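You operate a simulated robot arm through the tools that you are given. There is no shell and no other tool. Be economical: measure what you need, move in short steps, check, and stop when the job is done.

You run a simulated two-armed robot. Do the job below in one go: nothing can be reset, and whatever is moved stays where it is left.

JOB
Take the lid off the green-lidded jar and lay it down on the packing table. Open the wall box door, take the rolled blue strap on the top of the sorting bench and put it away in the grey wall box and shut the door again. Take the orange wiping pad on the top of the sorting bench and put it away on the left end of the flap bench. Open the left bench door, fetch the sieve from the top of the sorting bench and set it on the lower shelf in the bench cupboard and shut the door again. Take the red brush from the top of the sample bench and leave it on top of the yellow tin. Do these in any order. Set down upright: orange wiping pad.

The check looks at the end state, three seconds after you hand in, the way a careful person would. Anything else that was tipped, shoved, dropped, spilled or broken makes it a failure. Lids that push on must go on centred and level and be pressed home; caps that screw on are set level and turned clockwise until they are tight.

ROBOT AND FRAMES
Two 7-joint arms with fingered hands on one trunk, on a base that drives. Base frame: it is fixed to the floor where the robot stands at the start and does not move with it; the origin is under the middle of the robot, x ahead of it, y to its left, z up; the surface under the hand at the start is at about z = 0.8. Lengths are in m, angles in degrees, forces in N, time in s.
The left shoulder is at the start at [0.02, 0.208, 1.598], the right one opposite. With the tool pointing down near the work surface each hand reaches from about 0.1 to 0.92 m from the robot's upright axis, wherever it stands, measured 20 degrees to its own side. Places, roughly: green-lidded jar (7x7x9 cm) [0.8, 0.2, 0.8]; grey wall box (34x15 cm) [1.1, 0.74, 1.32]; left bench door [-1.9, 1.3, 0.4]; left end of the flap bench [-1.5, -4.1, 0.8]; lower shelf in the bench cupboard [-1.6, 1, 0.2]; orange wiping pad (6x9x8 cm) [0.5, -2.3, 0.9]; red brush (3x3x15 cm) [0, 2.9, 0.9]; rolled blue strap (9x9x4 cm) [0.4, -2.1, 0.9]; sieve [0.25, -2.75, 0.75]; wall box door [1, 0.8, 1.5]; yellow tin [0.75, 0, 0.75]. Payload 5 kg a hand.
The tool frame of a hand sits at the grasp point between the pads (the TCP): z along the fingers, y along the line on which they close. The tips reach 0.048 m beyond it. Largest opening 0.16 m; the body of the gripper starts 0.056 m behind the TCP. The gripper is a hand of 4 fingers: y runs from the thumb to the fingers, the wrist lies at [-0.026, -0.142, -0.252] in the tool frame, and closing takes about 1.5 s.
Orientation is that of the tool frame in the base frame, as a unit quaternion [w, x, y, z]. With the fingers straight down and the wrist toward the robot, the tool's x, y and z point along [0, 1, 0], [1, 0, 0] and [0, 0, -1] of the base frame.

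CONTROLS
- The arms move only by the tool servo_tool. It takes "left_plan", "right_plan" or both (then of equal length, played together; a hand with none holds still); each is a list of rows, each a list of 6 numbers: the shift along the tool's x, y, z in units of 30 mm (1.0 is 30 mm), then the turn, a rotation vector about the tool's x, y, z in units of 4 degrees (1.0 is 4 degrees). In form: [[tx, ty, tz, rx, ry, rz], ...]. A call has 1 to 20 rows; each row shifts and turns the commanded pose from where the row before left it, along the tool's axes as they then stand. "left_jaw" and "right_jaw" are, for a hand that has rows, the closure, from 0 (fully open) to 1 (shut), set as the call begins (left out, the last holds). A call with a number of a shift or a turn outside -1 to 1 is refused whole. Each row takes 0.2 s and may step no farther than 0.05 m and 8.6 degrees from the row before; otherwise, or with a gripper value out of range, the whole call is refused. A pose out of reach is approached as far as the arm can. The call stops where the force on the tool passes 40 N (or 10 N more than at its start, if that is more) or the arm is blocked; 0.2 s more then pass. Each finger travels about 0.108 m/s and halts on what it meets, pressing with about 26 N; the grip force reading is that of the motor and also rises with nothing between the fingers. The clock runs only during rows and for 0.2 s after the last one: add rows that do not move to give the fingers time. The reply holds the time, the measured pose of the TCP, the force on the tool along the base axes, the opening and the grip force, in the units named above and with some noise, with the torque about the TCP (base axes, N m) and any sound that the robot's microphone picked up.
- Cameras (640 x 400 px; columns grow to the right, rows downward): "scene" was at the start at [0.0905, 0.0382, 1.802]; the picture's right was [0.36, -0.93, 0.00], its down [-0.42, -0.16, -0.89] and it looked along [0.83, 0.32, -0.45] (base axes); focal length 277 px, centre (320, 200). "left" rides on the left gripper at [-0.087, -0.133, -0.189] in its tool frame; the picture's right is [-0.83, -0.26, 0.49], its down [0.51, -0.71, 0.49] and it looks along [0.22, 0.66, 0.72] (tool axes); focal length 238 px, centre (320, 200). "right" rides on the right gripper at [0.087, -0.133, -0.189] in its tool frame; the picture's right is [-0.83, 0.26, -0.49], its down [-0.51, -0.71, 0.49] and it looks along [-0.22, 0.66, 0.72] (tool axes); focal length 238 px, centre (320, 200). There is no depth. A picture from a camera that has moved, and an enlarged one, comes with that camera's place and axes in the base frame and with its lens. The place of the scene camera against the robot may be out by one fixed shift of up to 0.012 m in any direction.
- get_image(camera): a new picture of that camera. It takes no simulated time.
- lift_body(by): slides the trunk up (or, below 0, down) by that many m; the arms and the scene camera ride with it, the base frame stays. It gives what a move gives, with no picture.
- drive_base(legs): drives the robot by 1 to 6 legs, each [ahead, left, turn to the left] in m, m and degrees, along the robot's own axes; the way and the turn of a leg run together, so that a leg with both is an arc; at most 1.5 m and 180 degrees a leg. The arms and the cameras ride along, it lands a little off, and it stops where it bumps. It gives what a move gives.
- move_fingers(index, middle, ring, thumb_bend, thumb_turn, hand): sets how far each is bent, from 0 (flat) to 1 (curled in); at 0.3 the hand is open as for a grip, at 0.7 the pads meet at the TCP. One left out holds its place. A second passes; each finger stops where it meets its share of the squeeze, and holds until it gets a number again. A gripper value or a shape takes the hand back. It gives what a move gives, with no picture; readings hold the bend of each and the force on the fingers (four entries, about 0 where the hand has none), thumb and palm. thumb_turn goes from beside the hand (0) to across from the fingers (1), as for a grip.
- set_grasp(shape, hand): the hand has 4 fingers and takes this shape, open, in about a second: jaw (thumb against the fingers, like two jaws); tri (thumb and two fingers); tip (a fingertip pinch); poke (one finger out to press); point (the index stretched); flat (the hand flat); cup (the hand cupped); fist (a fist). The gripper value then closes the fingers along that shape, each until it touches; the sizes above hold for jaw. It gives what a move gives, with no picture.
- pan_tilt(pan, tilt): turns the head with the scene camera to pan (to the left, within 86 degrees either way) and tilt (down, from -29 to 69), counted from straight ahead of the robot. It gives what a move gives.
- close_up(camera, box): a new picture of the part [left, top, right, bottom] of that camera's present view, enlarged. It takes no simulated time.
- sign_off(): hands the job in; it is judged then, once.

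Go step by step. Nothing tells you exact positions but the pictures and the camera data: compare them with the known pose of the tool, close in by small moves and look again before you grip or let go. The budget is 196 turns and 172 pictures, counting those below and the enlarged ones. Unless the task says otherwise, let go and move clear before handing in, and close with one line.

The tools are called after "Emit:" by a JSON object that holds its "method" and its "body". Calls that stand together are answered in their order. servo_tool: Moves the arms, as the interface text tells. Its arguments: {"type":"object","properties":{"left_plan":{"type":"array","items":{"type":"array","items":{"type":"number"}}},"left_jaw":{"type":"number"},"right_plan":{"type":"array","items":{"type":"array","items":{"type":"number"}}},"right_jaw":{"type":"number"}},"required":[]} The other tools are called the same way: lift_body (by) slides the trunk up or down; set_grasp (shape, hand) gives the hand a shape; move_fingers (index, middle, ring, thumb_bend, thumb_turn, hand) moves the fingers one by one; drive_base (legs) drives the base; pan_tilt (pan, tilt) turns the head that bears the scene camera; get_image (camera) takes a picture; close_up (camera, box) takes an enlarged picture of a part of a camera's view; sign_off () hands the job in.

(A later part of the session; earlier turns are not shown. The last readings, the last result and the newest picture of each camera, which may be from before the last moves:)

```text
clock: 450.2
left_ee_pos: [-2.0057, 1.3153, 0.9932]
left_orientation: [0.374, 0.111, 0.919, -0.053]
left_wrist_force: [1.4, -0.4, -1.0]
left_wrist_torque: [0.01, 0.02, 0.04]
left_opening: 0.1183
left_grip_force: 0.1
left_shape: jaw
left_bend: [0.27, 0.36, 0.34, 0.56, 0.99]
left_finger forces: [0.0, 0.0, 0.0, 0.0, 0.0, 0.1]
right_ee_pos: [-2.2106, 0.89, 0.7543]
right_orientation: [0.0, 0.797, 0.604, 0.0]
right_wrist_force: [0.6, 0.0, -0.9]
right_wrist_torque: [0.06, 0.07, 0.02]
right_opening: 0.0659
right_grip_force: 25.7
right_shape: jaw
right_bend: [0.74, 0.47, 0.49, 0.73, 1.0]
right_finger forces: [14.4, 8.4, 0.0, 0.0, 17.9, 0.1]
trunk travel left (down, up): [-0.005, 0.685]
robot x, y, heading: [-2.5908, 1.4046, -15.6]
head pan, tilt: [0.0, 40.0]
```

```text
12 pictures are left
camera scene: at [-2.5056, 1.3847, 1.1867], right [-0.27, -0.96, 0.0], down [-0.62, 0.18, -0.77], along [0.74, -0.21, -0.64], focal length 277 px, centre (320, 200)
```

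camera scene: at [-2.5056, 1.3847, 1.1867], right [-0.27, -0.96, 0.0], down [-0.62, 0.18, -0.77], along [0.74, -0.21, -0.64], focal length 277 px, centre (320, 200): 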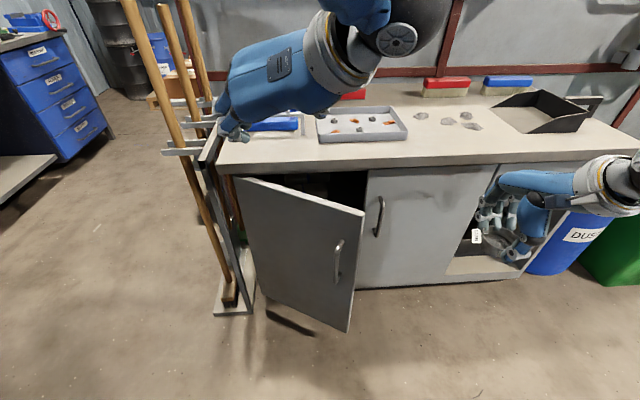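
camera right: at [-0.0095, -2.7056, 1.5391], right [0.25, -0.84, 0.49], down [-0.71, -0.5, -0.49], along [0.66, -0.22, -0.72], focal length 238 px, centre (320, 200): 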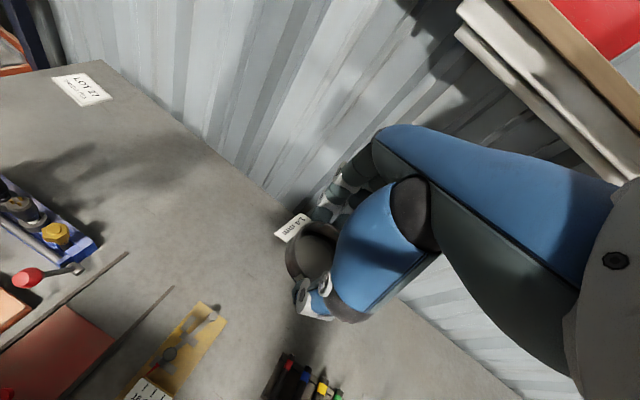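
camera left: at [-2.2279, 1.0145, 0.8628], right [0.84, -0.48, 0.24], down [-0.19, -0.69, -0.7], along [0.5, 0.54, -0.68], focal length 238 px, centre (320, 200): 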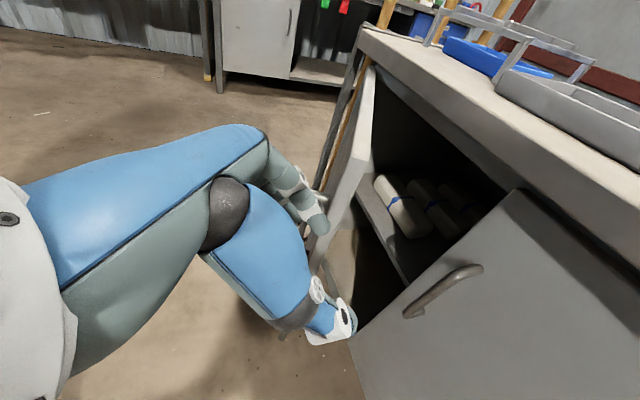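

Emit:
{"method": "servo_tool", "body": {"right_plan": [[0.06, 0.29, 0.965, 0, 0, 0], [0.06, 0.29, 0.965, 0, 0, 0], [0.06, 0.29, 0.965, 0, 0, 0], [0.06, 0.29, 0.965, 0, 0, 0], [0.06, 0.29, 0.965, 0, 0, 0], [0.06, 0.29, 0.965, 0, 0, 0], [0.06, 0.29, 0.965, 0, 0, 0], [0.06, 0.29, 0.965, 0, 0, 0], [0.06, 0.29, 0.965, 0, 0, 0], [0.06, 0.29, 0.965, 0, 0, 0], [0.06, 0.29, 0.965, 0, 0, 0], [0.06, 0.29, 0.965, 0, 0, 0], [0.06, 0.29, 0.965, 0, 0, 0], [0.06, 0.29, 0.965, 0, 0, 0], [0.06, 0.29, 0.965, 0, 0, 0], [0.06, 0.29, 0.965, 0, 0, 0], [0.06, 0.29, 0.965, 0, 0, 0], [0.06, 0.29, 0.965, 0, 0, 0], [0.06, 0.29, 0.965, 0, 0, 0]]}}

Emit:
{"method": "servo_tool", "body": {"right_plan": [[0.9, 0, 0, 0, 0, 0], [0.9, 0, 0, 0, 0, 0], [0.9, 0, 0, 0, 0, 0], [0.9, 0, 0, 0, 0, 0], [0.9, 0, 0, 0, 0, 0], [0.9, 0, 0, 0, 0, 0], [0.9, 0, 0, 0, 0, 0], [0.9, 0, 0, 0, 0, 0]]}}

Emit:
{"method": "get_image", "body": {"camera": "scene"}}

```text
clock: 454.2
left_ee_pos: [-2.0053, 1.3163, 0.9933]
left_orientation: [0.372, 0.111, 0.92, -0.053]
left_wrist_force: [-0.3, -0.2, -0.3]
left_wrist_torque: [0.04, -0.02, 0.0]
left_opening: 0.1182
left_grip_force: 0.1
left_shape: jaw
left_bend: [0.27, 0.36, 0.34, 0.56, 0.99]
left_finger forces: [0.0, 0.1, 0.1, 0.0, 0.0, 0.1]
right_ee_pos: [-2.0439, 0.8781, 0.2035]
right_orientation: [-0.002, 0.797, 0.604, 0.0]
right_wrist_force: [-5.0, 0.8, -2.3]
right_wrist_torque: [0.03, 0.0, -0.08]
right_opening: 0.0658
right_grip_force: 26.3
right_shape: jaw
right_bend: [0.74, 0.48, 0.49, 0.73, 1.0]
right_finger forces: [14.2, 14.6, 0.0, 0.1, 19.5, 0.0]
trunk travel left (down, up): [-0.005, 0.685]
robot x, y, heading: [-2.5932, 1.4029, -15.8]
head pan, tilt: [0.0, 40.0]
```

```text
clock: 455.4
left_ee_pos: [-2.0071, 1.3151, 0.9932]
left_orientation: [0.375, 0.111, 0.919, -0.053]
left_wrist_force: [0.1, -0.5, -1.1]
left_wrist_torque: [0.01, 0.02, -0.01]
left_opening: 0.1185
left_grip_force: 0.0
left_shape: jaw
left_bend: [0.27, 0.36, 0.34, 0.56, 0.99]
left_finger forces: [0.0, 0.0, 0.1, 0.0, 0.0, 0.0]
right_ee_pos: [-2.0163, 1.0039, 0.2011]
right_orientation: [-0.006, 0.798, 0.602, -0.004]
right_wrist_force: [-11.1, 5.3, -0.7]
right_wrist_torque: [-0.13, -0.26, 0.01]
right_opening: 0.0652
right_grip_force: 25.8
right_shape: jaw
right_bend: [0.74, 0.49, 0.49, 0.72, 1.0]
right_finger forces: [14.5, 23.8, 0.1, 0.0, 20.4, 0.0]
trunk travel left (down, up): [-0.005, 0.685]
robot x, y, heading: [-2.5947, 1.4053, -15.9]
head pan, tilt: [0.0, 40.0]
stopped in row 6 (right hand): the force on the tool passed its limit at 41 N (the readings are from after the stop); the commanded pose is now the measured one
```

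```text
11 pictures are left
camera scene: at [-2.507, 1.385, 1.1868], right [-0.27, -0.96, 0.0], down [-0.62, 0.18, -0.77], along [0.74, -0.21, -0.64], focal length 277 px, centre (320, 200)
```

scene: 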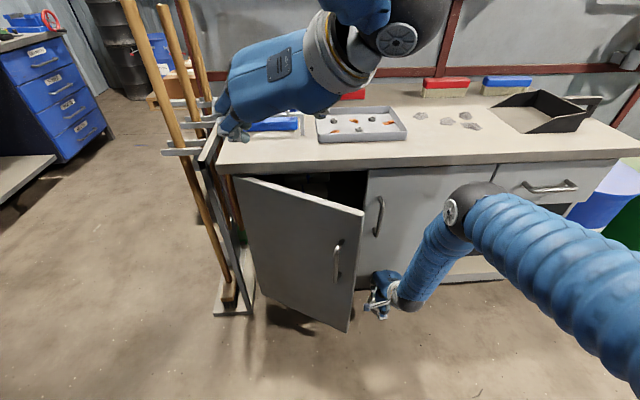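

Emit:
{"method": "servo_tool", "body": {"right_plan": [[0, -1, 0, 0, 0, 0], [0.9, 0, 0, 0, 0, 0], [0.9, 0, 0, 0, 0, 0], [0.9, 0, 0, 0, 0, 0], [0.9, 0.1, 0, 0, 0, 0], [0.9, 0.2, 0, 0, 0, 0], [0.9, 0.3, 0, 0, 0, 0], [0.9, 0.3, 0, 0, 0, 0]]}}

Emit:
{"method": "get_image", "body": {"camera": "scene"}}

```text
clock: 456.8
left_ee_pos: [-2.0069, 1.3132, 0.9935]
left_orientation: [0.374, 0.113, 0.919, -0.054]
left_wrist_force: [1.4, 0.7, -0.6]
left_wrist_torque: [-0.02, 0.03, -0.05]
left_opening: 0.1181
left_grip_force: 0.1
left_shape: jaw
left_bend: [0.27, 0.36, 0.34, 0.56, 0.99]
left_finger forces: [0.0, 0.0, 0.0, 0.0, 0.0, 0.0]
right_ee_pos: [-2.0122, 1.1089, 0.1996]
right_orientation: [-0.001, 0.802, 0.597, -0.01]
right_wrist_force: [-3.1, -3.6, 0.2]
right_wrist_torque: [0.58, -0.35, 0.25]
right_opening: 0.0659
right_grip_force: 26.3
right_shape: jaw
right_bend: [0.74, 0.48, 0.49, 0.73, 1.0]
right_finger forces: [15.8, 8.3, 0.0, 0.1, 18.7, 0.1]
trunk travel left (down, up): [-0.005, 0.685]
robot x, y, heading: [-2.5919, 1.4054, -16.0]
head pan, tilt: [0.0, 40.0]
stopped in row 6 (right hand): the force on the tool passed its limit at 91 N (the readings are from after the stop); the commanded pose is now the measured one
```

```text
10 pictures are left
camera scene: at [-2.5064, 1.3841, 1.1866], right [-0.28, -0.96, 0.0], down [-0.62, 0.18, -0.77], along [0.74, -0.21, -0.64], focal length 277 px, centre (320, 200)
```

scene: 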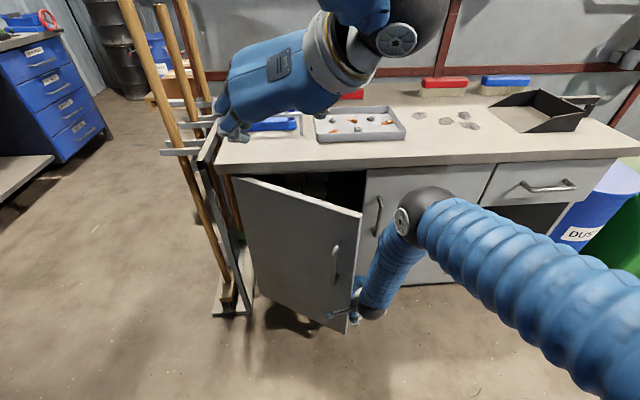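

The wrist camera bracket would pinch the door edge. I'll back the right hand off and turn it 80° so it enters sideways with the wrist trailing to the right.

Emit:
{"method": "servo_tool", "body": {"right_plan": [[-0.9, 0, 0, 0, 0, 0], [-0.9, -0.3, 0, 0, 0, 0], [-0.9, -0.3, 0, 0, 0, 0], [-0.9, 0, 0, 0, 0, 0], [-0.9, 0, 0, 0, 0, 0], [-0.9, 0, 0, 0, 0, 0], [-0.9, 0, 0, 0, 0, 0]]}}

Emit:
{"method": "servo_tool", "body": {"right_plan": [[0, 0, 0, 0, 0, -1], [0, 0, 0, 0, 0, -1], [0, 0, 0, 0, 0, -1], [0, 0, 0, 0, 0, -1], [0, 0, 0, 0, 0, -1], [0, 0, 0, 0, 0, -1], [0, 0, 0, 0, 0, -1], [0, 0, 0, 0, 0, -1], [0, 0, 0, 0, 0, -1], [0, 0, 0, 0, 0, -1], [0, 0, 0, 0, 0, -1], [0, 0, 0, 0, 0, -1], [0, 0, 0, 0, 0, -1], [0, 0, 0, 0, 0, -1], [0, 0, 0, 0, 0, -1], [0, 0, 0, 0, 0, -1], [0, 0, 0, 0, 0, -1], [0, 0, 0, 0, 0, -1], [0, 0, 0, 0, 0, -1], [0, 0, 0, 0, 0, -1]]}}

```text
clock: 458.4
left_ee_pos: [-2.0071, 1.3121, 0.9932]
left_orientation: [0.374, 0.112, 0.919, -0.053]
left_wrist_force: [0.0, -0.4, -0.1]
left_wrist_torque: [0.04, -0.01, 0.01]
left_opening: 0.1182
left_grip_force: 0.1
left_shape: jaw
left_bend: [0.27, 0.36, 0.34, 0.56, 0.99]
left_finger forces: [0.0, 0.0, 0.1, 0.0, 0.0, 0.0]
right_ee_pos: [-2.0808, 0.9342, 0.2033]
right_orientation: [-0.001, 0.802, 0.597, -0.008]
right_wrist_force: [0.2, 1.3, -0.9]
right_wrist_torque: [-0.11, 0.04, -0.04]
right_opening: 0.0656
right_grip_force: 25.9
right_shape: jaw
right_bend: [0.74, 0.48, 0.49, 0.73, 1.0]
right_finger forces: [15.8, 8.1, 0.0, 0.1, 18.4, 0.0]
trunk travel left (down, up): [-0.005, 0.685]
robot x, y, heading: [-2.5966, 1.4075, -16.1]
head pan, tilt: [0.0, 40.0]
```

```text
clock: 462.6
left_ee_pos: [-2.0069, 1.3126, 0.9929]
left_orientation: [0.375, 0.113, 0.919, -0.053]
left_wrist_force: [-0.3, 0.4, 0.1]
left_wrist_torque: [-0.01, -0.01, 0.0]
left_opening: 0.1182
left_grip_force: 0.0
left_shape: jaw
left_bend: [0.27, 0.36, 0.34, 0.56, 0.99]
left_finger forces: [0.1, 0.0, 0.0, 0.0, 0.1, 0.0]
right_ee_pos: [-2.0824, 0.9344, 0.2024]
right_orientation: [-0.008, 0.229, 0.973, -0.006]
right_wrist_force: [0.1, 0.1, -1.1]
right_wrist_torque: [0.01, -0.01, 0.02]
right_opening: 0.0657
right_grip_force: 25.9
right_shape: jaw
right_bend: [0.74, 0.48, 0.49, 0.73, 1.0]
right_finger forces: [15.5, 8.3, 0.0, 0.0, 18.3, 0.0]
trunk travel left (down, up): [-0.005, 0.685]
robot x, y, heading: [-2.5957, 1.4075, -16.1]
head pan, tilt: [0.0, 40.0]
```

The rotation went cleanly. Now sliding in sideways through the gap.

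Emit:
{"method": "servo_tool", "body": {"right_plan": [[-0.77, 0.14, 0, 0, 0, 0], [-0.77, 0.14, 0, 0, 0, 0], [-0.7, 0.14, 0, 0, 0, 0], [0.18, 0.985, 0, 0, 0, 0], [0.18, 0.985, 0, 0, 0, 0], [0.18, 0.985, 0, 0, 0, 0], [0.18, 0.985, 0, 0, 0, 0], [0.18, 0.985, 0, 0, 0, 0], [0.18, 0.985, 0, 0, 0, 0], [0.18, 0.985, 0, 0, 0, 0], [0.18, 0.985, 0, 0, 0, 0], [0.18, 0.985, 0, 0, 0, 0], [0.18, 0.985, 0, 0, 0, 0], [0.18, 0.985, 0, 0, 0, 0]]}}

Emit:
{"method": "get_image", "body": {"camera": "scene"}}

```text
clock: 465.6
left_ee_pos: [-2.0073, 1.3139, 0.9937]
left_orientation: [0.374, 0.113, 0.919, -0.054]
left_wrist_force: [0.5, 0.1, 0.6]
left_wrist_torque: [0.01, 0.01, -0.02]
left_opening: 0.1185
left_grip_force: 0.1
left_shape: jaw
left_bend: [0.27, 0.36, 0.34, 0.56, 0.99]
left_finger forces: [0.0, 0.0, 0.1, 0.1, 0.0, 0.1]
right_ee_pos: [-1.9509, 1.2487, 0.2039]
right_orientation: [-0.008, 0.23, 0.973, -0.006]
right_wrist_force: [-0.5, -1.9, -1.5]
right_wrist_torque: [0.21, -0.03, 0.01]
right_opening: 0.0656
right_grip_force: 26.1
right_shape: jaw
right_bend: [0.74, 0.48, 0.49, 0.73, 1.0]
right_finger forces: [15.7, 8.6, 0.0, 0.0, 18.4, 0.1]
right hand out of reach, approached as far as the arm can: row 2, 3, 14
trunk travel left (down, up): [-0.005, 0.685]
robot x, y, heading: [-2.6001, 1.4112, -16.2]
head pan, tilt: [0.0, 40.0]
```

```text
9 pictures are left
camera scene: at [-2.5074, 1.3846, 1.1868], right [-0.28, -0.96, 0.0], down [-0.62, 0.18, -0.77], along [0.74, -0.21, -0.64], focal length 277 px, centre (320, 200)
```

scene: 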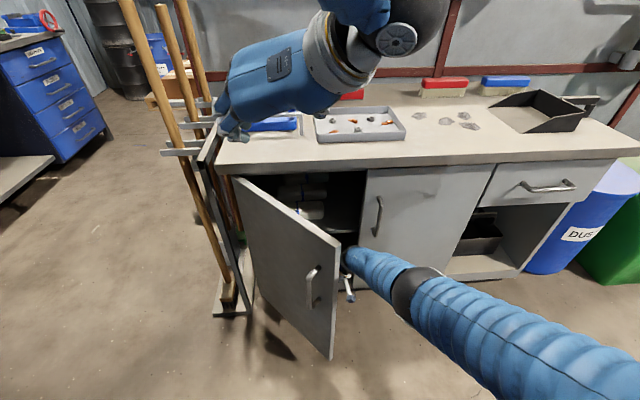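

The hand is inside and the door yields. Pulling the left hand back, then shifting the base left and forward to take the sieve deeper.

Emit:
{"method": "servo_tool", "body": {"left_plan": [[0.6, 0, -0.8, 0, 0, 0], [0.6, 0, -0.8, 0, 0, 0], [0.6, 0, -0.8, 0, 0, 0], [0.6, 0, -0.8, 0, 0, 0], [0.6, 0, -0.8, 0, 0, 0]]}}

Emit:
{"method": "drive_base", "body": {"legs": [[0, 0.08, 0], [0.15, 0, 0]]}}

Emit:
{"method": "get_image", "body": {"camera": "scene"}}

```text
clock: 466.8
left_ee_pos: [-2.1519, 1.3498, 1.0167]
left_orientation: [0.375, 0.113, 0.919, -0.054]
left_wrist_force: [-0.1, 0.5, 0.1]
left_wrist_torque: [0.01, -0.01, 0.02]
left_opening: 0.1182
left_grip_force: 0.1
left_shape: jaw
left_bend: [0.27, 0.36, 0.34, 0.56, 0.99]
left_finger forces: [0.1, 0.0, 0.1, 0.0, 0.0, 0.0]
right_ee_pos: [-1.9507, 1.2471, 0.2051]
right_orientation: [-0.007, 0.23, 0.973, -0.006]
right_wrist_force: [-0.1, -0.3, -0.5]
right_wrist_torque: [-0.02, 0.03, 0.02]
right_opening: 0.0657
right_grip_force: 25.9
right_shape: jaw
right_bend: [0.74, 0.48, 0.49, 0.73, 1.0]
right_finger forces: [15.8, 8.5, 0.0, 0.0, 18.5, 0.0]
trunk travel left (down, up): [-0.005, 0.685]
robot x, y, heading: [-2.5958, 1.4026, -16.2]
head pan, tilt: [0.0, 40.0]
```

```text
clock: 468.5
left_ee_pos: [-2.0645, 1.41, 1.0169]
left_orientation: [0.374, 0.112, 0.919, -0.055]
left_wrist_force: [-0.8, 0.2, 0.4]
left_wrist_torque: [-0.05, -0.04, -0.02]
left_opening: 0.1183
left_grip_force: 0.1
left_shape: jaw
left_bend: [0.27, 0.36, 0.34, 0.56, 0.99]
left_finger forces: [0.0, 0.0, 0.0, 0.0, 0.1, 0.0]
right_ee_pos: [-1.8703, 1.3158, 0.2032]
right_orientation: [-0.016, 0.225, 0.974, -0.001]
right_wrist_force: [-12.7, -2.3, 11.5]
right_wrist_torque: [0.02, -0.36, -0.43]
right_opening: 0.0671
right_grip_force: 25.8
right_shape: jaw
right_bend: [0.74, 0.5, 0.5, 0.72, 0.97]
right_finger forces: [14.1, 4.0, 11.7, 0.1, 27.6, 0.1]
trunk travel left (down, up): [-0.005, 0.685]
robot x, y, heading: [-2.5054, 1.4648, -16.4]
head pan, tilt: [0.0, 40.0]
stopped in leg 2: the force on the tool passed its limit at 73 N (the readings are from after the stop); the commanded pose is now the measured one
```

```text
8 pictures are left
camera scene: at [-2.4209, 1.4435, 1.1868], right [-0.28, -0.96, 0.0], down [-0.62, 0.18, -0.77], along [0.74, -0.21, -0.64], focal length 277 px, centre (320, 200)
```

scene: 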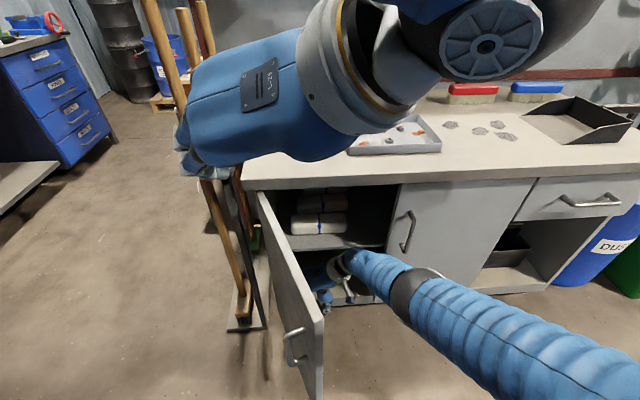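

The fingers touched the cupboard's front lip. Raising 3.5 cm, turning the hand partly back so the wrist stays outside below the upper shelf, then moving in.

Emit:
{"method": "servo_tool", "body": {"right_plan": [[0.5, -0.1, -0.3, 0, 0, 0], [0, 0, -0.9, 0, 0, 0], [0, 0, 0, 0, 0, 1], [0, 0, 0, 0, 0, 1], [0, 0, 0, 0, 0, 1], [0, 0, 0, 0, 0, 1], [0, 0, 0, 0, 0, 1], [0, 0, 0, 0, 0, 1], [0, 0, 0, 0, 0, 1], [0, 0, 0, 0, 0, 1], [0, 0, 0, 0, 0, 1], [0, 0, 0, 0, 0, 1]]}}

Emit:
{"method": "servo_tool", "body": {"right_plan": [[-0.75, 0.89, 0, 0, 0, 0], [-0.75, 0.89, 0, 0, 0, 0], [-0.75, 0.89, 0, 0, 0, 0], [-0.75, 0.89, 0, 0, 0, 0], [-0.4, 0.45, 0, 0, 0, 0]]}}

Emit:
{"method": "get_image", "body": {"camera": "right"}}

```text
clock: 471.1
left_ee_pos: [-2.0622, 1.41, 1.0158]
left_orientation: [0.373, 0.114, 0.919, -0.053]
left_wrist_force: [-0.9, 0.7, 0.5]
left_wrist_torque: [0.02, 0.02, 0.04]
left_opening: 0.1182
left_grip_force: 0.1
left_shape: jaw
left_bend: [0.27, 0.36, 0.34, 0.56, 0.99]
left_finger forces: [0.0, 0.1, 0.1, 0.0, 0.1, 0.0]
right_ee_pos: [-1.8826, 1.3184, 0.2404]
right_orientation: [-0.015, 0.545, 0.838, -0.007]
right_wrist_force: [0.8, 0.2, -1.6]
right_wrist_torque: [-0.02, 0.0, -0.01]
right_opening: 0.0672
right_grip_force: 25.6
right_shape: jaw
right_bend: [0.74, 0.48, 0.5, 0.73, 1.0]
right_finger forces: [13.7, 8.2, 0.0, 0.1, 20.8, 0.1]
trunk travel left (down, up): [-0.005, 0.685]
robot x, y, heading: [-2.507, 1.4613, -16.3]
head pan, tilt: [0.0, 40.0]
```

```text
clock: 471.8
left_ee_pos: [-2.0614, 1.4095, 1.0152]
left_orientation: [0.373, 0.113, 0.92, -0.053]
left_wrist_force: [3.5, -0.3, -1.8]
left_wrist_torque: [0.05, 0.1, -0.02]
left_opening: 0.1187
left_grip_force: 0.1
left_shape: jaw
left_bend: [0.27, 0.36, 0.34, 0.56, 0.99]
left_finger forces: [0.1, 0.0, 0.1, 0.0, 0.1, 0.0]
right_ee_pos: [-1.8142, 1.2241, 0.2116]
right_orientation: [0.03, 0.518, 0.851, -0.076]
right_wrist_force: [-0.2, -9.5, 44.6]
right_wrist_torque: [0.09, -0.92, -0.27]
right_opening: 0.0677
right_grip_force: 25.9
right_shape: jaw
right_bend: [0.76, 0.49, 0.5, 0.71, 1.0]
right_finger forces: [74.7, 5.7, 0.0, 0.0, 27.6, 0.1]
trunk travel left (down, up): [-0.005, 0.685]
robot x, y, heading: [-2.507, 1.4642, -16.0]
head pan, tilt: [0.0, 40.0]
stopped in row 3 (right hand): the force on the tool passed its limit at 180 N (the readings are from after the stop); the commanded pose is now the measured one
```

```text
7 pictures are left
camera right: at [-1.9653, 1.2711, 0.3995], right [0.63, -0.54, 0.56], down [-0.41, -0.84, -0.35], along [0.66, -0.01, -0.75], focal length 238 px, centre (320, 200)
```

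right: 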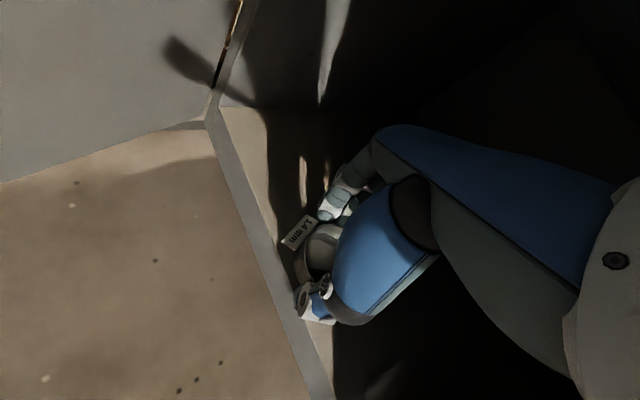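

The hand is inside, but pressed on the floor and slightly tilted. Raising, levelling, and moving 6 cm deeper.

Emit:
{"method": "servo_tool", "body": {"right_plan": [[0, 0, -0.5, 0, 0, 0], [0, 0, -0.3, -0.7, 0.93, 0], [0, 0, 0, -0.7, 0.93, 0], [-0.35, 0.36, 0, 0, 0, 0], [-0.35, 0.36, 0, 0, 0, 0], [-0.35, 0.36, 0, 0, 0, 0], [-0.35, 0.36, 0, 0, 0, 0], [0, 0, 0, 0, 0, 0]]}}

```text
clock: 473.0
left_ee_pos: [-2.0608, 1.4115, 1.0143]
left_orientation: [0.372, 0.112, 0.92, -0.054]
left_wrist_force: [1.4, 0.2, -1.1]
left_wrist_torque: [0.01, 0.05, -0.03]
left_opening: 0.1185
left_grip_force: 0.1
left_shape: jaw
left_bend: [0.26, 0.36, 0.34, 0.56, 0.99]
left_finger forces: [0.0, 0.1, 0.0, 0.0, 0.1, 0.0]
right_ee_pos: [-1.8106, 1.2269, 0.2155]
right_orientation: [-0.015, 0.516, 0.857, -0.009]
right_wrist_force: [0.3, -1.0, -1.0]
right_wrist_torque: [0.12, 0.08, 0.03]
right_opening: 0.0668
right_grip_force: 25.9
right_shape: jaw
right_bend: [0.74, 0.47, 0.5, 0.73, 1.0]
right_finger forces: [13.0, 9.5, 0.0, 0.0, 19.8, 0.0]
trunk travel left (down, up): [-0.005, 0.685]
robot x, y, heading: [-2.5074, 1.4657, -16.2]
head pan, tilt: [0.0, 40.0]
stopped in row 5 (right hand): the force on the tool passed its limit at 82 N (the readings are from after the stop); the commanded pose is now the measured one
```

The palm is now under the upper shelf. I'll set the sieve down here just inside the lip, release it, and push it deeper afterwards.

Emit:
{"method": "servo_tool", "body": {"right_plan": [[0, 0, 0.15, 0, 0, 0], [0, 0, 0.15, 0, 0, 0], [0, 0, 0.15, 0, 0, 0], [0, 0, 0, 0, 0, 0]]}}

Emit:
{"method": "get_image", "body": {"camera": "right"}}

```text
clock: 473.9
left_ee_pos: [-2.0626, 1.4104, 1.0156]
left_orientation: [0.373, 0.111, 0.919, -0.053]
left_wrist_force: [-0.1, 0.2, -0.3]
left_wrist_torque: [0.01, 0.03, 0.01]
left_opening: 0.1184
left_grip_force: 0.1
left_shape: jaw
left_bend: [0.26, 0.36, 0.34, 0.56, 0.99]
left_finger forces: [0.0, 0.0, 0.1, 0.0, 0.1, 0.1]
right_ee_pos: [-1.807, 1.2283, 0.2103]
right_orientation: [-0.012, 0.517, 0.856, -0.006]
right_wrist_force: [-6.1, 0.2, 21.0]
right_wrist_torque: [-0.05, 0.16, -0.04]
right_opening: 0.0684
right_grip_force: 26.0
right_shape: jaw
right_bend: [0.74, 0.47, 0.5, 0.73, 1.0]
right_finger forces: [12.3, 9.5, 0.1, 0.0, 24.3, 0.0]
trunk travel left (down, up): [-0.005, 0.685]
robot x, y, heading: [-2.5064, 1.4693, -15.9]
head pan, tilt: [0.0, 40.0]
stopped in row 4 (right hand): the force on the tool passed its limit at 40 N (the readings are from after the stop); the commanded pose is now the measured one
```

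```text
6 pictures are left
camera right: at [-1.9585, 1.2433, 0.4024], right [0.63, -0.62, 0.47], down [-0.4, -0.78, -0.48], along [0.66, 0.11, -0.74], focal length 238 px, centre (320, 200)
```

right: 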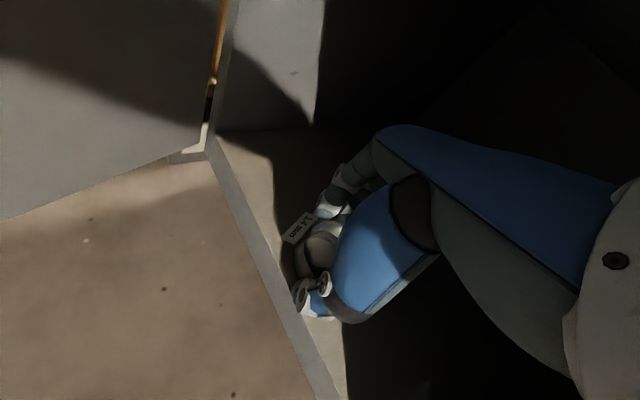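

The sieve rests on the lower shelf, wholly behind the front edge. Releasing and lifting the fingers off.

Emit:
{"method": "servo_tool", "body": {"right_plan": [[0, 0, -0.05, 0, 0, 0], [0, 0, 0, 0, 0, 0], [0, 0, 0, 0, 0, 0], [0, 0, 0, 0, 0, 0], [0, 0, 0, 0, 0, 0], [0, 0, -0.3, 0, 0, 0], [0, 0, -0.3, 0, 0, 0], [0, 0, -0.3, 0, 0, 0], [0, 0, -0.3, 0, 0, 0], [0, 0, 0, 0, 0, 0]], "right_jaw": 0.2}}

```text
clock: 475.6
left_ee_pos: [-2.0627, 1.4111, 1.0164]
left_orientation: [0.374, 0.11, 0.919, -0.053]
left_wrist_force: [-0.7, -0.5, 0.8]
left_wrist_torque: [-0.01, -0.04, -0.01]
left_opening: 0.1185
left_grip_force: 0.0
left_shape: jaw
left_bend: [0.26, 0.36, 0.34, 0.56, 0.99]
left_finger forces: [0.0, 0.0, 0.0, 0.0, 0.0, 0.0]
right_ee_pos: [-1.8142, 1.231, 0.2252]
right_orientation: [-0.018, 0.513, 0.858, -0.009]
right_wrist_force: [-4.1, 1.2, 0.3]
right_wrist_torque: [-0.16, -1.13, -0.42]
right_opening: 0.1279
right_grip_force: 0.1
right_shape: jaw
right_bend: [0.26, 0.34, 0.32, 0.51, 0.99]
right_finger forces: [0.1, 0.0, 0.1, 0.0, 0.0, 0.0]
trunk travel left (down, up): [-0.005, 0.685]
robot x, y, heading: [-2.5053, 1.4707, -15.7]
head pan, tilt: [0.0, 40.0]
stopped in row 8 (right hand): the force on the tool passed its limit at 47 N (the readings are from after the stop); the commanded pose is now the measured one
```

Emit:
{"method": "servo_tool", "body": {"right_plan": [[0, 0, 0.05, 0, 0, 0], [0, 0, 0, 0, 0, 0], [0, 0, 0, 0, 0, 0], [0.3, -0.32, 0, 0, 0, 0], [0.3, -0.32, 0, 0, 0, 0], [0.05, -0.05, -0.3, 0, 0, 0], [0, 0, -0.3, 0, 0, 0], [0, 0, -0.3, 0, 0, 0], [0, 0, -0.3, 0, 0, 0], [0, 0, 0, 0, 0, 0]], "right_jaw": 0}}

Emit:
{"method": "close_up", "body": {"camera": "right", "box": [200, 120, 440, 340]}}

```text
clock: 477.8
left_ee_pos: [-2.062, 1.4105, 1.0147]
left_orientation: [0.373, 0.111, 0.92, -0.053]
left_wrist_force: [0.3, -0.8, -0.7]
left_wrist_torque: [0.0, 0.01, 0.02]
left_opening: 0.1185
left_grip_force: 0.1
left_shape: jaw
left_bend: [0.26, 0.36, 0.34, 0.56, 0.99]
left_finger forces: [0.0, 0.1, 0.1, 0.0, 0.0, 0.1]
right_ee_pos: [-1.841, 1.2387, 0.26]
right_orientation: [-0.018, 0.514, 0.857, -0.009]
right_wrist_force: [-0.4, 0.0, -0.4]
right_wrist_torque: [0.0, -0.01, -0.04]
right_opening: 0.1595
right_grip_force: 0.1
right_shape: jaw
right_bend: [0.3, 0.3, 0.3, 0.3, 0.98]
right_finger forces: [0.0, 0.0, 0.0, 0.0, 0.0, 0.1]
trunk travel left (down, up): [-0.005, 0.685]
robot x, y, heading: [-2.5056, 1.4668, -16.4]
head pan, tilt: [0.0, 40.0]
```

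```text
1.82 times, centred on (320, 230) of right
camera zoom: at [-1.9909, 1.253, 0.4538], right [0.64, -0.61, 0.46], down [-0.41, -0.78, -0.48], along [0.65, 0.12, -0.75], focal length 433 px, centre (320, 146)
```

zoom: 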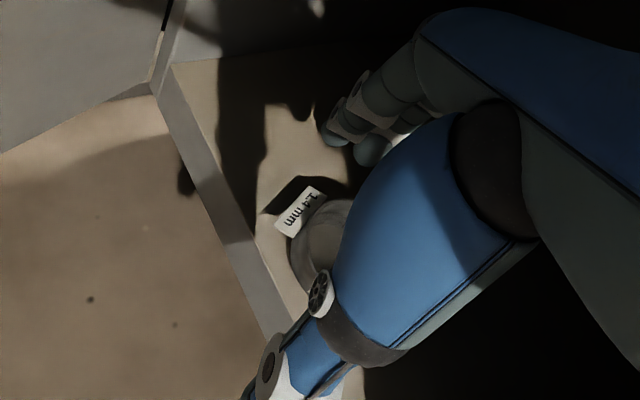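

The sieve stands upright on the lower shelf. Withdrawing over it, then backing the base away.

Emit:
{"method": "servo_tool", "body": {"right_plan": [[0.6, -0.63, -0.1, 0, 0, 0], [0.8, -0.85, 0, 0, 0, 0], [0.8, -0.85, 0, 0, 0, 0], [0.8, -0.85, 0, 0, 0, 0]]}}

Emit:
{"method": "drive_base", "body": {"legs": [[-0.3, -0.05, 0], [0, -0.2, 0]]}}

Emit:
{"method": "servo_tool", "body": {"right_plan": [[-0.5, -0.5, -0.8, 0, 0, 0], [-0.5, -0.5, -0.8, 0, 0, 0], [-0.3, -0.3, -1, 0, 0, 0], [0, 0, -1, 0, 0, 0], [0, 0, -1, 0, 0, 0], [0, 0, -1, 0, 0, 0], [0, 0, -1, 0, 0, 0], [0, 0, -1, 0, 0, 0], [0, 0, -1, 0, 0, 0], [0, 0, -1, 0, 0, 0], [0, 0, -1, 0, 0, 0], [0, 0, -1, 0, 0, 0], [0, 0, -1, 0, 0, 0], [0, 0, -1, 0, 0, 0], [0, 0, -1, 0, 0, 0], [0, 0, -1, 0, 0, 0]], "left_plan": [[0, 0, 0, 0, 0, 0], [0, 0, 0, 0, 0, 0], [0, 0, 0, 0, 0, 0], [0, 0, 0, 0, 0, 0], [0, 0, 0, 0, 0, 0], [0, 0, 0, 0, 0, 0], [0, 0, 0, 0, 0, 0], [0, 0, 0, 0, 0, 0], [0, 0, 0, 0, 0, 0], [0, 0, 0, 0, 0, 0], [0, 0, 0, 0, 0, 0], [0, 0, 0, 0, 0, 0], [0, 0, 0, 0, 0, 0], [0, 0, 0, 0, 0, 0], [0, 0, 0, 0, 0, 0], [0, 0, 0, 0, 0, 0]], "left_jaw": 1}}

Emit:
{"method": "get_image", "body": {"camera": "scene"}}

```text
clock: 478.8
left_ee_pos: [-2.0622, 1.4112, 1.0158]
left_orientation: [0.372, 0.111, 0.92, -0.054]
left_wrist_force: [-0.4, -0.4, -0.3]
left_wrist_torque: [0.03, 0.01, 0.01]
left_opening: 0.1183
left_grip_force: 0.0
left_shape: jaw
left_bend: [0.26, 0.36, 0.34, 0.56, 0.99]
left_finger forces: [0.0, 0.1, 0.0, 0.0, 0.0, 0.0]
right_ee_pos: [-1.967, 1.2738, 0.2679]
right_orientation: [-0.017, 0.514, 0.858, -0.008]
right_wrist_force: [2.2, -0.9, 1.1]
right_wrist_torque: [0.08, 0.17, 0.01]
right_opening: 0.1597
right_grip_force: 0.0
right_shape: jaw
right_bend: [0.3, 0.3, 0.3, 0.3, 0.97]
right_finger forces: [0.0, 0.1, 0.2, 0.0, 0.0, 0.0]
trunk travel left (down, up): [-0.005, 0.685]
robot x, y, heading: [-2.506, 1.4675, -16.2]
head pan, tilt: [0.0, 40.0]
```

```text
clock: 482.0
left_ee_pos: [-2.4182, 1.2504, 1.0155]
left_orientation: [0.373, 0.111, 0.92, -0.053]
left_wrist_force: [-0.4, 0.3, 0.0]
left_wrist_torque: [0.09, -0.02, 0.06]
left_opening: 0.1185
left_grip_force: 0.1
left_shape: jaw
left_bend: [0.27, 0.36, 0.34, 0.56, 0.99]
left_finger forces: [0.0, 0.1, 0.0, 0.0, 0.0, 0.1]
right_ee_pos: [-2.3241, 1.1126, 0.2678]
right_orientation: [-0.017, 0.513, 0.858, -0.01]
right_wrist_force: [0.5, -0.8, 0.1]
right_wrist_torque: [0.07, -0.01, 0.0]
right_opening: 0.1598
right_grip_force: 0.1
right_shape: jaw
right_bend: [0.3, 0.3, 0.3, 0.3, 0.97]
right_finger forces: [0.1, 0.0, 0.0, 0.0, 0.0, 0.0]
trunk travel left (down, up): [-0.005, 0.685]
robot x, y, heading: [-2.8657, 1.3073, -16.2]
head pan, tilt: [0.0, 40.0]
```

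```text
clock: 485.4
left_ee_pos: [-2.4191, 1.2517, 1.0155]
left_orientation: [0.373, 0.111, 0.92, -0.054]
left_wrist_force: [-0.2, 0.4, 0.1]
left_wrist_torque: [0.02, -0.05, -0.01]
left_opening: 0.0001
left_grip_force: 26.0
left_shape: jaw
left_bend: [0.7, 0.7, 0.7, 0.61, 1.0]
left_finger forces: [0.1, 0.0, 0.0, 0.0, 0.0, 0.0]
right_ee_pos: [-2.322, 1.0614, 0.7366]
right_orientation: [-0.017, 0.514, 0.857, -0.01]
right_wrist_force: [-0.9, 0.2, -1.0]
right_wrist_torque: [-0.02, -0.05, 0.02]
right_opening: 0.1597
right_grip_force: 0.1
right_shape: jaw
right_bend: [0.3, 0.3, 0.3, 0.3, 0.97]
right_finger forces: [0.0, 0.0, 0.1, 0.0, 0.0, 0.1]
trunk travel left (down, up): [-0.005, 0.685]
robot x, y, heading: [-2.8614, 1.3038, -16.1]
head pan, tilt: [0.0, 40.0]
```

```text
4 pictures are left
camera scene: at [-2.7766, 1.2852, 1.1869], right [-0.28, -0.96, 0.0], down [-0.62, 0.18, -0.77], along [0.74, -0.21, -0.64], focal length 277 px, centre (320, 200)
```

scene: 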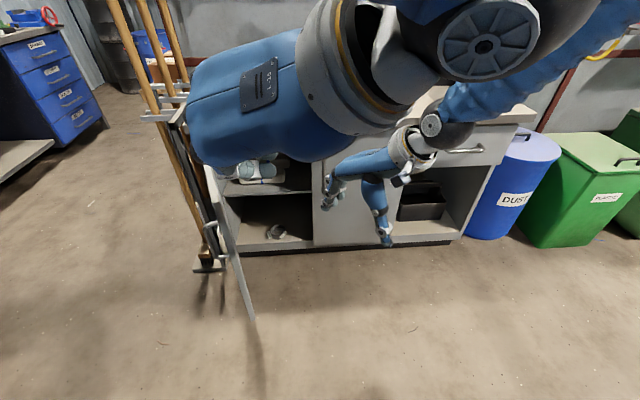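

The sieve is on the lower shelf and the door is open about 75°. Moving the right hand aside and lowering the left fist, to go round outside the door and push it shut.

Emit:
{"method": "servo_tool", "body": {"right_plan": [[-0.9, -0.86, -0.3, 0, 0, 0], [-0.9, -0.86, -0.3, 0, 0, 0], [-0.9, -0.86, -0.3, 0, 0, 0], [-0.9, -0.86, -0.3, 0, 0, 0], [-0.9, -0.86, -0.3, 0, 0, 0], [-0.9, -0.86, -0.3, 0, 0, 0], [-0.9, -0.86, -0.3, 0, 0, 0], [-0.9, -0.86, -0.3, 0, 0, 0]]}}

Emit:
{"method": "servo_tool", "body": {"left_plan": [[0.11, 0, 0.94, 0, 0, 0], [0.11, 0, 0.94, 0, 0, 0], [0.11, 0, 0.94, 0, 0, 0], [0.11, 0, 0.94, 0, 0, 0], [0.11, 0, 0.94, 0, 0, 0], [0.11, 0, 0.94, 0, 0, 0], [0.11, 0, 0.94, 0, 0, 0], [0.11, 0, 0.94, 0, 0, 0], [0.11, 0, 0.94, 0, 0, 0], [0.11, 0, 0.94, 0, 0, 0], [0.11, 0, 0.94, 0, 0, 0], [0.11, 0, 0.94, 0, 0, 0], [0.11, 0, 0.94, 0, 0, 0], [0.11, 0, 0.94, 0, 0, 0], [0.11, 0, 0.94, 0, 0, 0], [0.11, 0, 0.94, 0, 0, 0]]}}

Emit:
{"method": "drive_base", "body": {"legs": [[-0.32, 0, 0], [0, 0.42, 0], [0.28, 0, 0]]}}

```text
clock: 487.2
left_ee_pos: [-2.4185, 1.2519, 1.0165]
left_orientation: [0.373, 0.112, 0.919, -0.053]
left_wrist_force: [0.2, 0.0, 1.2]
left_wrist_torque: [0.0, -0.03, 0.02]
left_opening: 0.0
left_grip_force: 26.0
left_shape: jaw
left_bend: [0.7, 0.7, 0.7, 0.61, 1.0]
left_finger forces: [0.0, 0.0, 0.0, 0.0, 0.1, 0.0]
right_ee_pos: [-2.3985, 0.7723, 0.8104]
right_orientation: [-0.018, 0.513, 0.858, -0.009]
right_wrist_force: [-0.7, 0.4, -0.5]
right_wrist_torque: [-0.03, 0.0, -0.02]
right_opening: 0.1597
right_grip_force: 0.1
right_shape: jaw
right_bend: [0.3, 0.3, 0.3, 0.3, 0.97]
right_finger forces: [0.0, 0.0, 0.1, 0.0, 0.0, 0.0]
trunk travel left (down, up): [-0.005, 0.685]
robot x, y, heading: [-2.8626, 1.3052, -15.9]
head pan, tilt: [0.0, 40.0]
```

```text
clock: 490.6
left_ee_pos: [-2.1516, 1.1792, 0.6555]
left_orientation: [0.373, 0.111, 0.92, -0.053]
left_wrist_force: [0.2, 0.8, -0.3]
left_wrist_torque: [0.02, -0.01, -0.02]
left_opening: 0.0
left_grip_force: 25.9
left_shape: jaw
left_bend: [0.7, 0.7, 0.7, 0.61, 1.0]
left_finger forces: [0.1, 0.0, 0.1, 0.0, 0.0, 0.0]
right_ee_pos: [-2.398, 0.7712, 0.8109]
right_orientation: [-0.019, 0.514, 0.858, -0.009]
right_wrist_force: [-0.9, 0.7, 0.4]
right_wrist_torque: [0.0, 0.01, 0.01]
right_opening: 0.1599
right_grip_force: 0.1
right_shape: jaw
right_bend: [0.3, 0.3, 0.3, 0.3, 0.97]
right_finger forces: [0.0, 0.0, 0.0, 0.0, 0.0, 0.1]
trunk travel left (down, up): [-0.005, 0.685]
robot x, y, heading: [-2.8635, 1.3083, -16.3]
head pan, tilt: [0.0, 40.0]
```

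```text
clock: 496.5
left_ee_pos: [-2.0669, 1.5933, 0.6551]
left_orientation: [0.373, 0.112, 0.919, -0.053]
left_wrist_force: [0.6, -0.3, 0.0]
left_wrist_torque: [0.02, -0.01, -0.02]
left_opening: 0.0
left_grip_force: 25.9
left_shape: jaw
left_bend: [0.7, 0.7, 0.7, 0.61, 1.0]
left_finger forces: [0.0, 0.0, 0.0, 0.0, 0.1, 0.0]
right_ee_pos: [-2.3147, 1.1864, 0.8106]
right_orientation: [-0.018, 0.515, 0.857, -0.008]
right_wrist_force: [-0.2, 0.2, -0.4]
right_wrist_torque: [0.04, 0.05, 0.01]
right_opening: 0.16
right_grip_force: 0.1
right_shape: jaw
right_bend: [0.3, 0.3, 0.3, 0.3, 0.97]
right_finger forces: [0.1, 0.0, 0.0, 0.1, 0.0, 0.0]
trunk travel left (down, up): [-0.005, 0.685]
robot x, y, heading: [-2.7837, 1.7265, -16.2]
head pan, tilt: [0.0, 40.0]
```

Emit:
{"method": "drive_base", "body": {"legs": [[0, -0.36, 0], [0.18, 0, 0]]}}

Emit:
{"method": "get_image", "body": {"camera": "scene"}}

```text
clock: 498.6
left_ee_pos: [-2.1453, 1.2919, 0.6645]
left_orientation: [0.382, 0.107, 0.917, -0.049]
left_wrist_force: [5.9, 3.2, 1.4]
left_wrist_torque: [0.24, -0.32, -0.02]
left_opening: 0.0001
left_grip_force: 26.5
left_shape: jaw
left_bend: [0.7, 0.7, 0.7, 0.61, 1.0]
left_finger forces: [0.1, 17.1, 0.0, 0.0, 0.1, 0.0]
right_ee_pos: [-2.4006, 0.8792, 0.8098]
right_orientation: [-0.017, 0.512, 0.859, -0.009]
right_wrist_force: [-0.4, 0.5, -0.5]
right_wrist_torque: [-0.07, 0.02, -0.02]
right_opening: 0.1599
right_grip_force: 0.1
right_shape: jaw
right_bend: [0.3, 0.3, 0.3, 0.3, 0.98]
right_finger forces: [0.0, 0.1, 0.0, 0.1, 0.1, 0.1]
trunk travel left (down, up): [-0.005, 0.685]
robot x, y, heading: [-2.8663, 1.4121, -15.7]
head pan, tilt: [0.0, 40.0]
stopped in leg 1: the force on the tool passed its limit at 46 N (the readings are from after the stop); the commanded pose is now the measured one
```

```text
3 pictures are left
camera scene: at [-2.7801, 1.3909, 1.1867], right [-0.27, -0.96, 0.0], down [-0.62, 0.18, -0.77], along [0.74, -0.21, -0.64], focal length 277 px, centre (320, 200)
```

scene: 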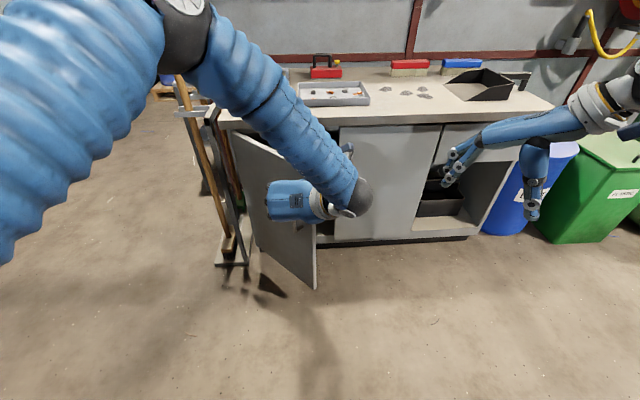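

The door is about 35° from shut. Pushing forward now.

Emit:
{"method": "drive_base", "body": {"legs": [[0.17, 0, 0]]}}

Emit:
{"method": "servo_tool", "body": {"left_plan": [[-0.4, -0.1, 0.4, 0, 0, 0], [-0.4, -0.1, 0.4, 0, 0, 0], [-0.4, -0.1, 0.4, 0, 0, 0], [-0.4, -0.1, 0.4, 0, 0, 0], [-0.3, 0, 0.3, 0, 0, 0], [-0.3, 0, 0.3, 0, 0, 0], [-0.3, 0, 0.3, 0, 0, 0], [-0.3, 0, 0.3, 0, 0, 0], [-0.3, 0, 0.3, 0, 0, 0], [-0.3, 0, 0.3, 0, 0, 0]]}}

```text
clock: 500.1
left_ee_pos: [-1.983, 1.2452, 0.6622]
left_orientation: [0.382, 0.106, 0.917, -0.048]
left_wrist_force: [0.5, 0.3, 1.5]
left_wrist_torque: [0.06, -0.02, -0.01]
left_opening: 0.0002
left_grip_force: 26.1
left_shape: jaw
left_bend: [0.7, 0.7, 0.7, 0.62, 1.0]
left_finger forces: [0.1, 0.1, 0.0, 0.1, 0.0, 0.0]
right_ee_pos: [-2.2361, 0.8342, 0.8089]
right_orientation: [-0.018, 0.513, 0.858, -0.009]
right_wrist_force: [0.2, -0.1, 0.7]
right_wrist_torque: [0.03, 0.09, -0.01]
right_opening: 0.1599
right_grip_force: 0.0
right_shape: jaw
right_bend: [0.3, 0.3, 0.3, 0.3, 0.98]
right_finger forces: [0.0, 0.1, 0.1, 0.0, 0.1, 0.1]
trunk travel left (down, up): [-0.005, 0.685]
robot x, y, heading: [-2.7035, 1.3663, -15.8]
head pan, tilt: [0.0, 40.0]
```

```text
clock: 501.2
left_ee_pos: [-1.9244, 1.2183, 0.6581]
left_orientation: [0.376, 0.107, 0.919, -0.046]
left_wrist_force: [-16.1, 4.5, 2.9]
left_wrist_torque: [0.16, 0.1, 0.3]
left_opening: 0.0002
left_grip_force: 25.9
left_shape: jaw
left_bend: [0.7, 0.7, 0.7, 0.62, 1.0]
left_finger forces: [0.0, 0.0, 0.0, 0.0, 0.1, 0.0]
right_ee_pos: [-2.2371, 0.8334, 0.8091]
right_orientation: [-0.018, 0.512, 0.859, -0.009]
right_wrist_force: [0.6, -1.1, -0.3]
right_wrist_torque: [0.07, 0.08, 0.03]
right_opening: 0.1597
right_grip_force: 0.0
right_shape: jaw
right_bend: [0.3, 0.3, 0.3, 0.3, 0.98]
right_finger forces: [0.0, 0.0, 0.1, 0.1, 0.1, 0.0]
trunk travel left (down, up): [-0.005, 0.685]
robot x, y, heading: [-2.7043, 1.3643, -15.8]
head pan, tilt: [0.0, 40.0]
stopped in row 5 (left hand): the force on the tool passed its limit at 50 N (the readings are from after the stop); the commanded pose is now the measured one
```

Firm contact at the closed plane. Pressing once more on the handle itself near the door's free edge to make sure.

Emit:
{"method": "servo_tool", "body": {"left_plan": [[0.7, 0, -0.7, 0, 0, 0], [0.7, 0, -0.7, 0, 0, 0], [0.7, 0, -0.7, 0, 0, 0], [0, -1, 0, 0, 0, 0], [0, -1, 0, 0, 0, 0], [0, -1, 0, 0, 0, 0], [-0.5, 0, 0.5, 0, 0, 0], [-0.4, 0, 0.4, 0, 0, 0], [-0.3, 0, 0.3, 0, 0, 0], [-0.3, 0, 0.3, 0, 0, 0], [-0.3, 0, 0.3, 0, 0, 0], [-0.3, 0, 0.3, 0, 0, 0], [-0.3, 0, 0.3, 0, 0, 0]]}}

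```text
clock: 503.5
left_ee_pos: [-1.9707, 1.134, 0.6606]
left_orientation: [0.374, 0.106, 0.92, -0.045]
left_wrist_force: [-23.3, 9.4, 16.1]
left_wrist_torque: [0.05, 0.2, 0.02]
left_opening: 0.0
left_grip_force: 26.4
left_shape: jaw
left_bend: [0.7, 0.7, 0.7, 0.63, 1.0]
left_finger forces: [24.5, 0.0, 0.0, 0.0, 52.7, 0.0]
right_ee_pos: [-2.24, 0.8334, 0.8108]
right_orientation: [-0.017, 0.512, 0.859, -0.009]
right_wrist_force: [0.4, -0.7, -0.3]
right_wrist_torque: [0.02, 0.02, 0.02]
right_opening: 0.1599
right_grip_force: 0.0
right_shape: jaw
right_bend: [0.3, 0.3, 0.3, 0.3, 0.98]
right_finger forces: [0.1, 0.0, 0.0, 0.0, 0.1, 0.0]
trunk travel left (down, up): [-0.005, 0.685]
robot x, y, heading: [-2.7032, 1.3667, -16.1]
head pan, tilt: [0.0, 40.0]
stopped in row 11 (left hand): the force on the tool passed its limit at 51 N (the readings are from after the stop); the commanded pose is now the measured one
```

The cupboard door is shut. Now the brush: raising the trunk, pulling in the left hand, straightening the right hand, and driving back round to the sample bench.

Emit:
{"method": "servo_tool", "body": {"left_plan": [[0.7, 0, -0.7, 0, 0, 0], [0.7, 0, -0.7, 0, 0, 0], [0.7, 0, -0.7, 0, 0, 0], [0, 0, 0, 0, 0, 0], [0, 0, 0, 0, 0, 0], [0, 0, 0, 0, 0, 0], [0, 0, 0, 0, 0, 0], [0, 0, 0, 0, 0, 0], [0, 0, 0, 0, 0, 0], [0, 0, 0, 0, 0, 0], [0, 0, 0, 0, 0, 0]], "right_plan": [[0, 0, 0, 0, 0, 1], [0, 0, 0, 0, 0, 1], [0, 0, 0, 0, 0, 1], [0, 0, 0, 0, 0, 1], [0, 0, 0, 0, 0, 1], [0, 0, 0, 0, 0, 1], [0, 0, 0, 0, 0, 1], [0, 0, 0, 0, 0, 1], [0, 0, 0, 0, 0, 1], [0, 0, 0, 0, 0, 1], [0, 0, 0, 0, 0, 0.8]]}}

Emit:
{"method": "drive_base", "body": {"legs": [[-0.35, 0, 0], [0, 0.85, 0], [0, 0, 16]]}}

Emit:
{"method": "lift_body", "body": {"by": 0.4}}

Emit:
{"method": "lift_body", "body": {"by": 0.195}}

Emit:
{"method": "drive_base", "body": {"legs": [[1.5, -0.15, 0], [1.05, -0.18, 0], [0, 0, 70]]}}

```text
clock: 505.9
left_ee_pos: [-2.0541, 1.1534, 0.6598]
left_orientation: [0.375, 0.108, 0.92, -0.046]
left_wrist_force: [0.4, 0.3, 0.4]
left_wrist_torque: [0.0, -0.01, -0.02]
left_opening: 0.0002
left_grip_force: 25.7
left_shape: jaw
left_bend: [0.7, 0.7, 0.7, 0.63, 1.0]
left_finger forces: [0.0, 0.0, 0.0, 0.1, 0.0, 0.0]
right_ee_pos: [-2.2381, 0.8325, 0.8107]
right_orientation: [-0.014, 0.793, 0.609, -0.015]
right_wrist_force: [0.2, -0.4, -0.4]
right_wrist_torque: [0.02, 0.0, 0.0]
right_opening: 0.1596
right_grip_force: 0.0
right_shape: jaw
right_bend: [0.3, 0.3, 0.3, 0.3, 0.98]
right_finger forces: [0.0, 0.0, 0.0, 0.0, 0.1, 0.0]
trunk travel left (down, up): [-0.005, 0.685]
robot x, y, heading: [-2.7082, 1.3651, -15.8]
head pan, tilt: [0.0, 40.0]
```

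```text
clock: 513.2
left_ee_pos: [-2.1237, 2.2488, 0.6595]
left_orientation: [0.377, -0.021, 0.926, 0.006]
left_wrist_force: [-1.1, 0.2, 0.2]
left_wrist_torque: [-0.01, 0.0, -0.01]
left_opening: 0.0
left_grip_force: 26.3
left_shape: jaw
left_bend: [0.7, 0.7, 0.7, 0.63, 1.0]
left_finger forces: [0.1, 0.0, 0.0, 0.0, 0.0, 0.0]
right_ee_pos: [-2.2116, 1.8894, 0.8105]
right_orientation: [-0.012, 0.701, 0.713, -0.016]
right_wrist_force: [0.4, 1.7, -0.1]
right_wrist_torque: [-0.06, 0.02, -0.01]
right_opening: 0.16
right_grip_force: 0.1
right_shape: jaw
right_bend: [0.3, 0.3, 0.3, 0.3, 0.98]
right_finger forces: [0.1, 0.1, 0.0, 0.0, 0.0, 0.0]
trunk travel left (down, up): [-0.005, 0.685]
robot x, y, heading: [-2.8058, 2.2788, -0.1]
head pan, tilt: [0.0, 40.0]
```

```text
clock: 517.0
left_ee_pos: [-2.123, 2.2485, 1.0584]
left_orientation: [0.377, -0.019, 0.926, 0.007]
left_wrist_force: [0.6, 0.1, -1.0]
left_wrist_torque: [-0.01, -0.05, -0.02]
left_opening: 0.0
left_grip_force: 25.7
left_shape: jaw
left_bend: [0.7, 0.7, 0.7, 0.63, 1.0]
left_finger forces: [0.0, 0.0, 0.0, 0.1, 0.0, 0.0]
right_ee_pos: [-2.212, 1.8903, 1.2099]
right_orientation: [-0.011, 0.701, 0.712, -0.017]
right_wrist_force: [0.0, -0.7, -0.1]
right_wrist_torque: [0.0, -0.02, 0.01]
right_opening: 0.1597
right_grip_force: 0.0
right_shape: jaw
right_bend: [0.3, 0.3, 0.3, 0.3, 0.98]
right_finger forces: [0.1, 0.0, 0.0, 0.0, 0.0, 0.1]
trunk travel left (down, up): [-0.405, 0.285]
robot x, y, heading: [-2.8062, 2.2763, -0.2]
head pan, tilt: [0.0, 40.0]
```

```text
clock: 519.1
left_ee_pos: [-2.1226, 2.2485, 1.2541]
left_orientation: [0.377, -0.02, 0.926, 0.007]
left_wrist_force: [-0.7, 0.4, 0.1]
left_wrist_torque: [-0.04, 0.01, 0.03]
left_opening: 0.0
left_grip_force: 26.0
left_shape: jaw
left_bend: [0.7, 0.7, 0.7, 0.63, 1.0]
left_finger forces: [0.0, 0.0, 0.0, 0.0, 0.0, 0.1]
right_ee_pos: [-2.2114, 1.8904, 1.4048]
right_orientation: [-0.012, 0.701, 0.713, -0.016]
right_wrist_force: [0.1, 0.3, 0.7]
right_wrist_torque: [0.0, 0.01, 0.01]
right_opening: 0.16
right_grip_force: 0.0
right_shape: jaw
right_bend: [0.3, 0.3, 0.3, 0.3, 0.98]
right_finger forces: [0.1, 0.0, 0.1, 0.0, 0.0, 0.0]
trunk travel left (down, up): [-0.6, 0.09]
robot x, y, heading: [-2.8065, 2.2756, -0.2]
head pan, tilt: [0.0, 40.0]
```

```text
refused: leg 1 is longer than a leg can be; nothing moved
```

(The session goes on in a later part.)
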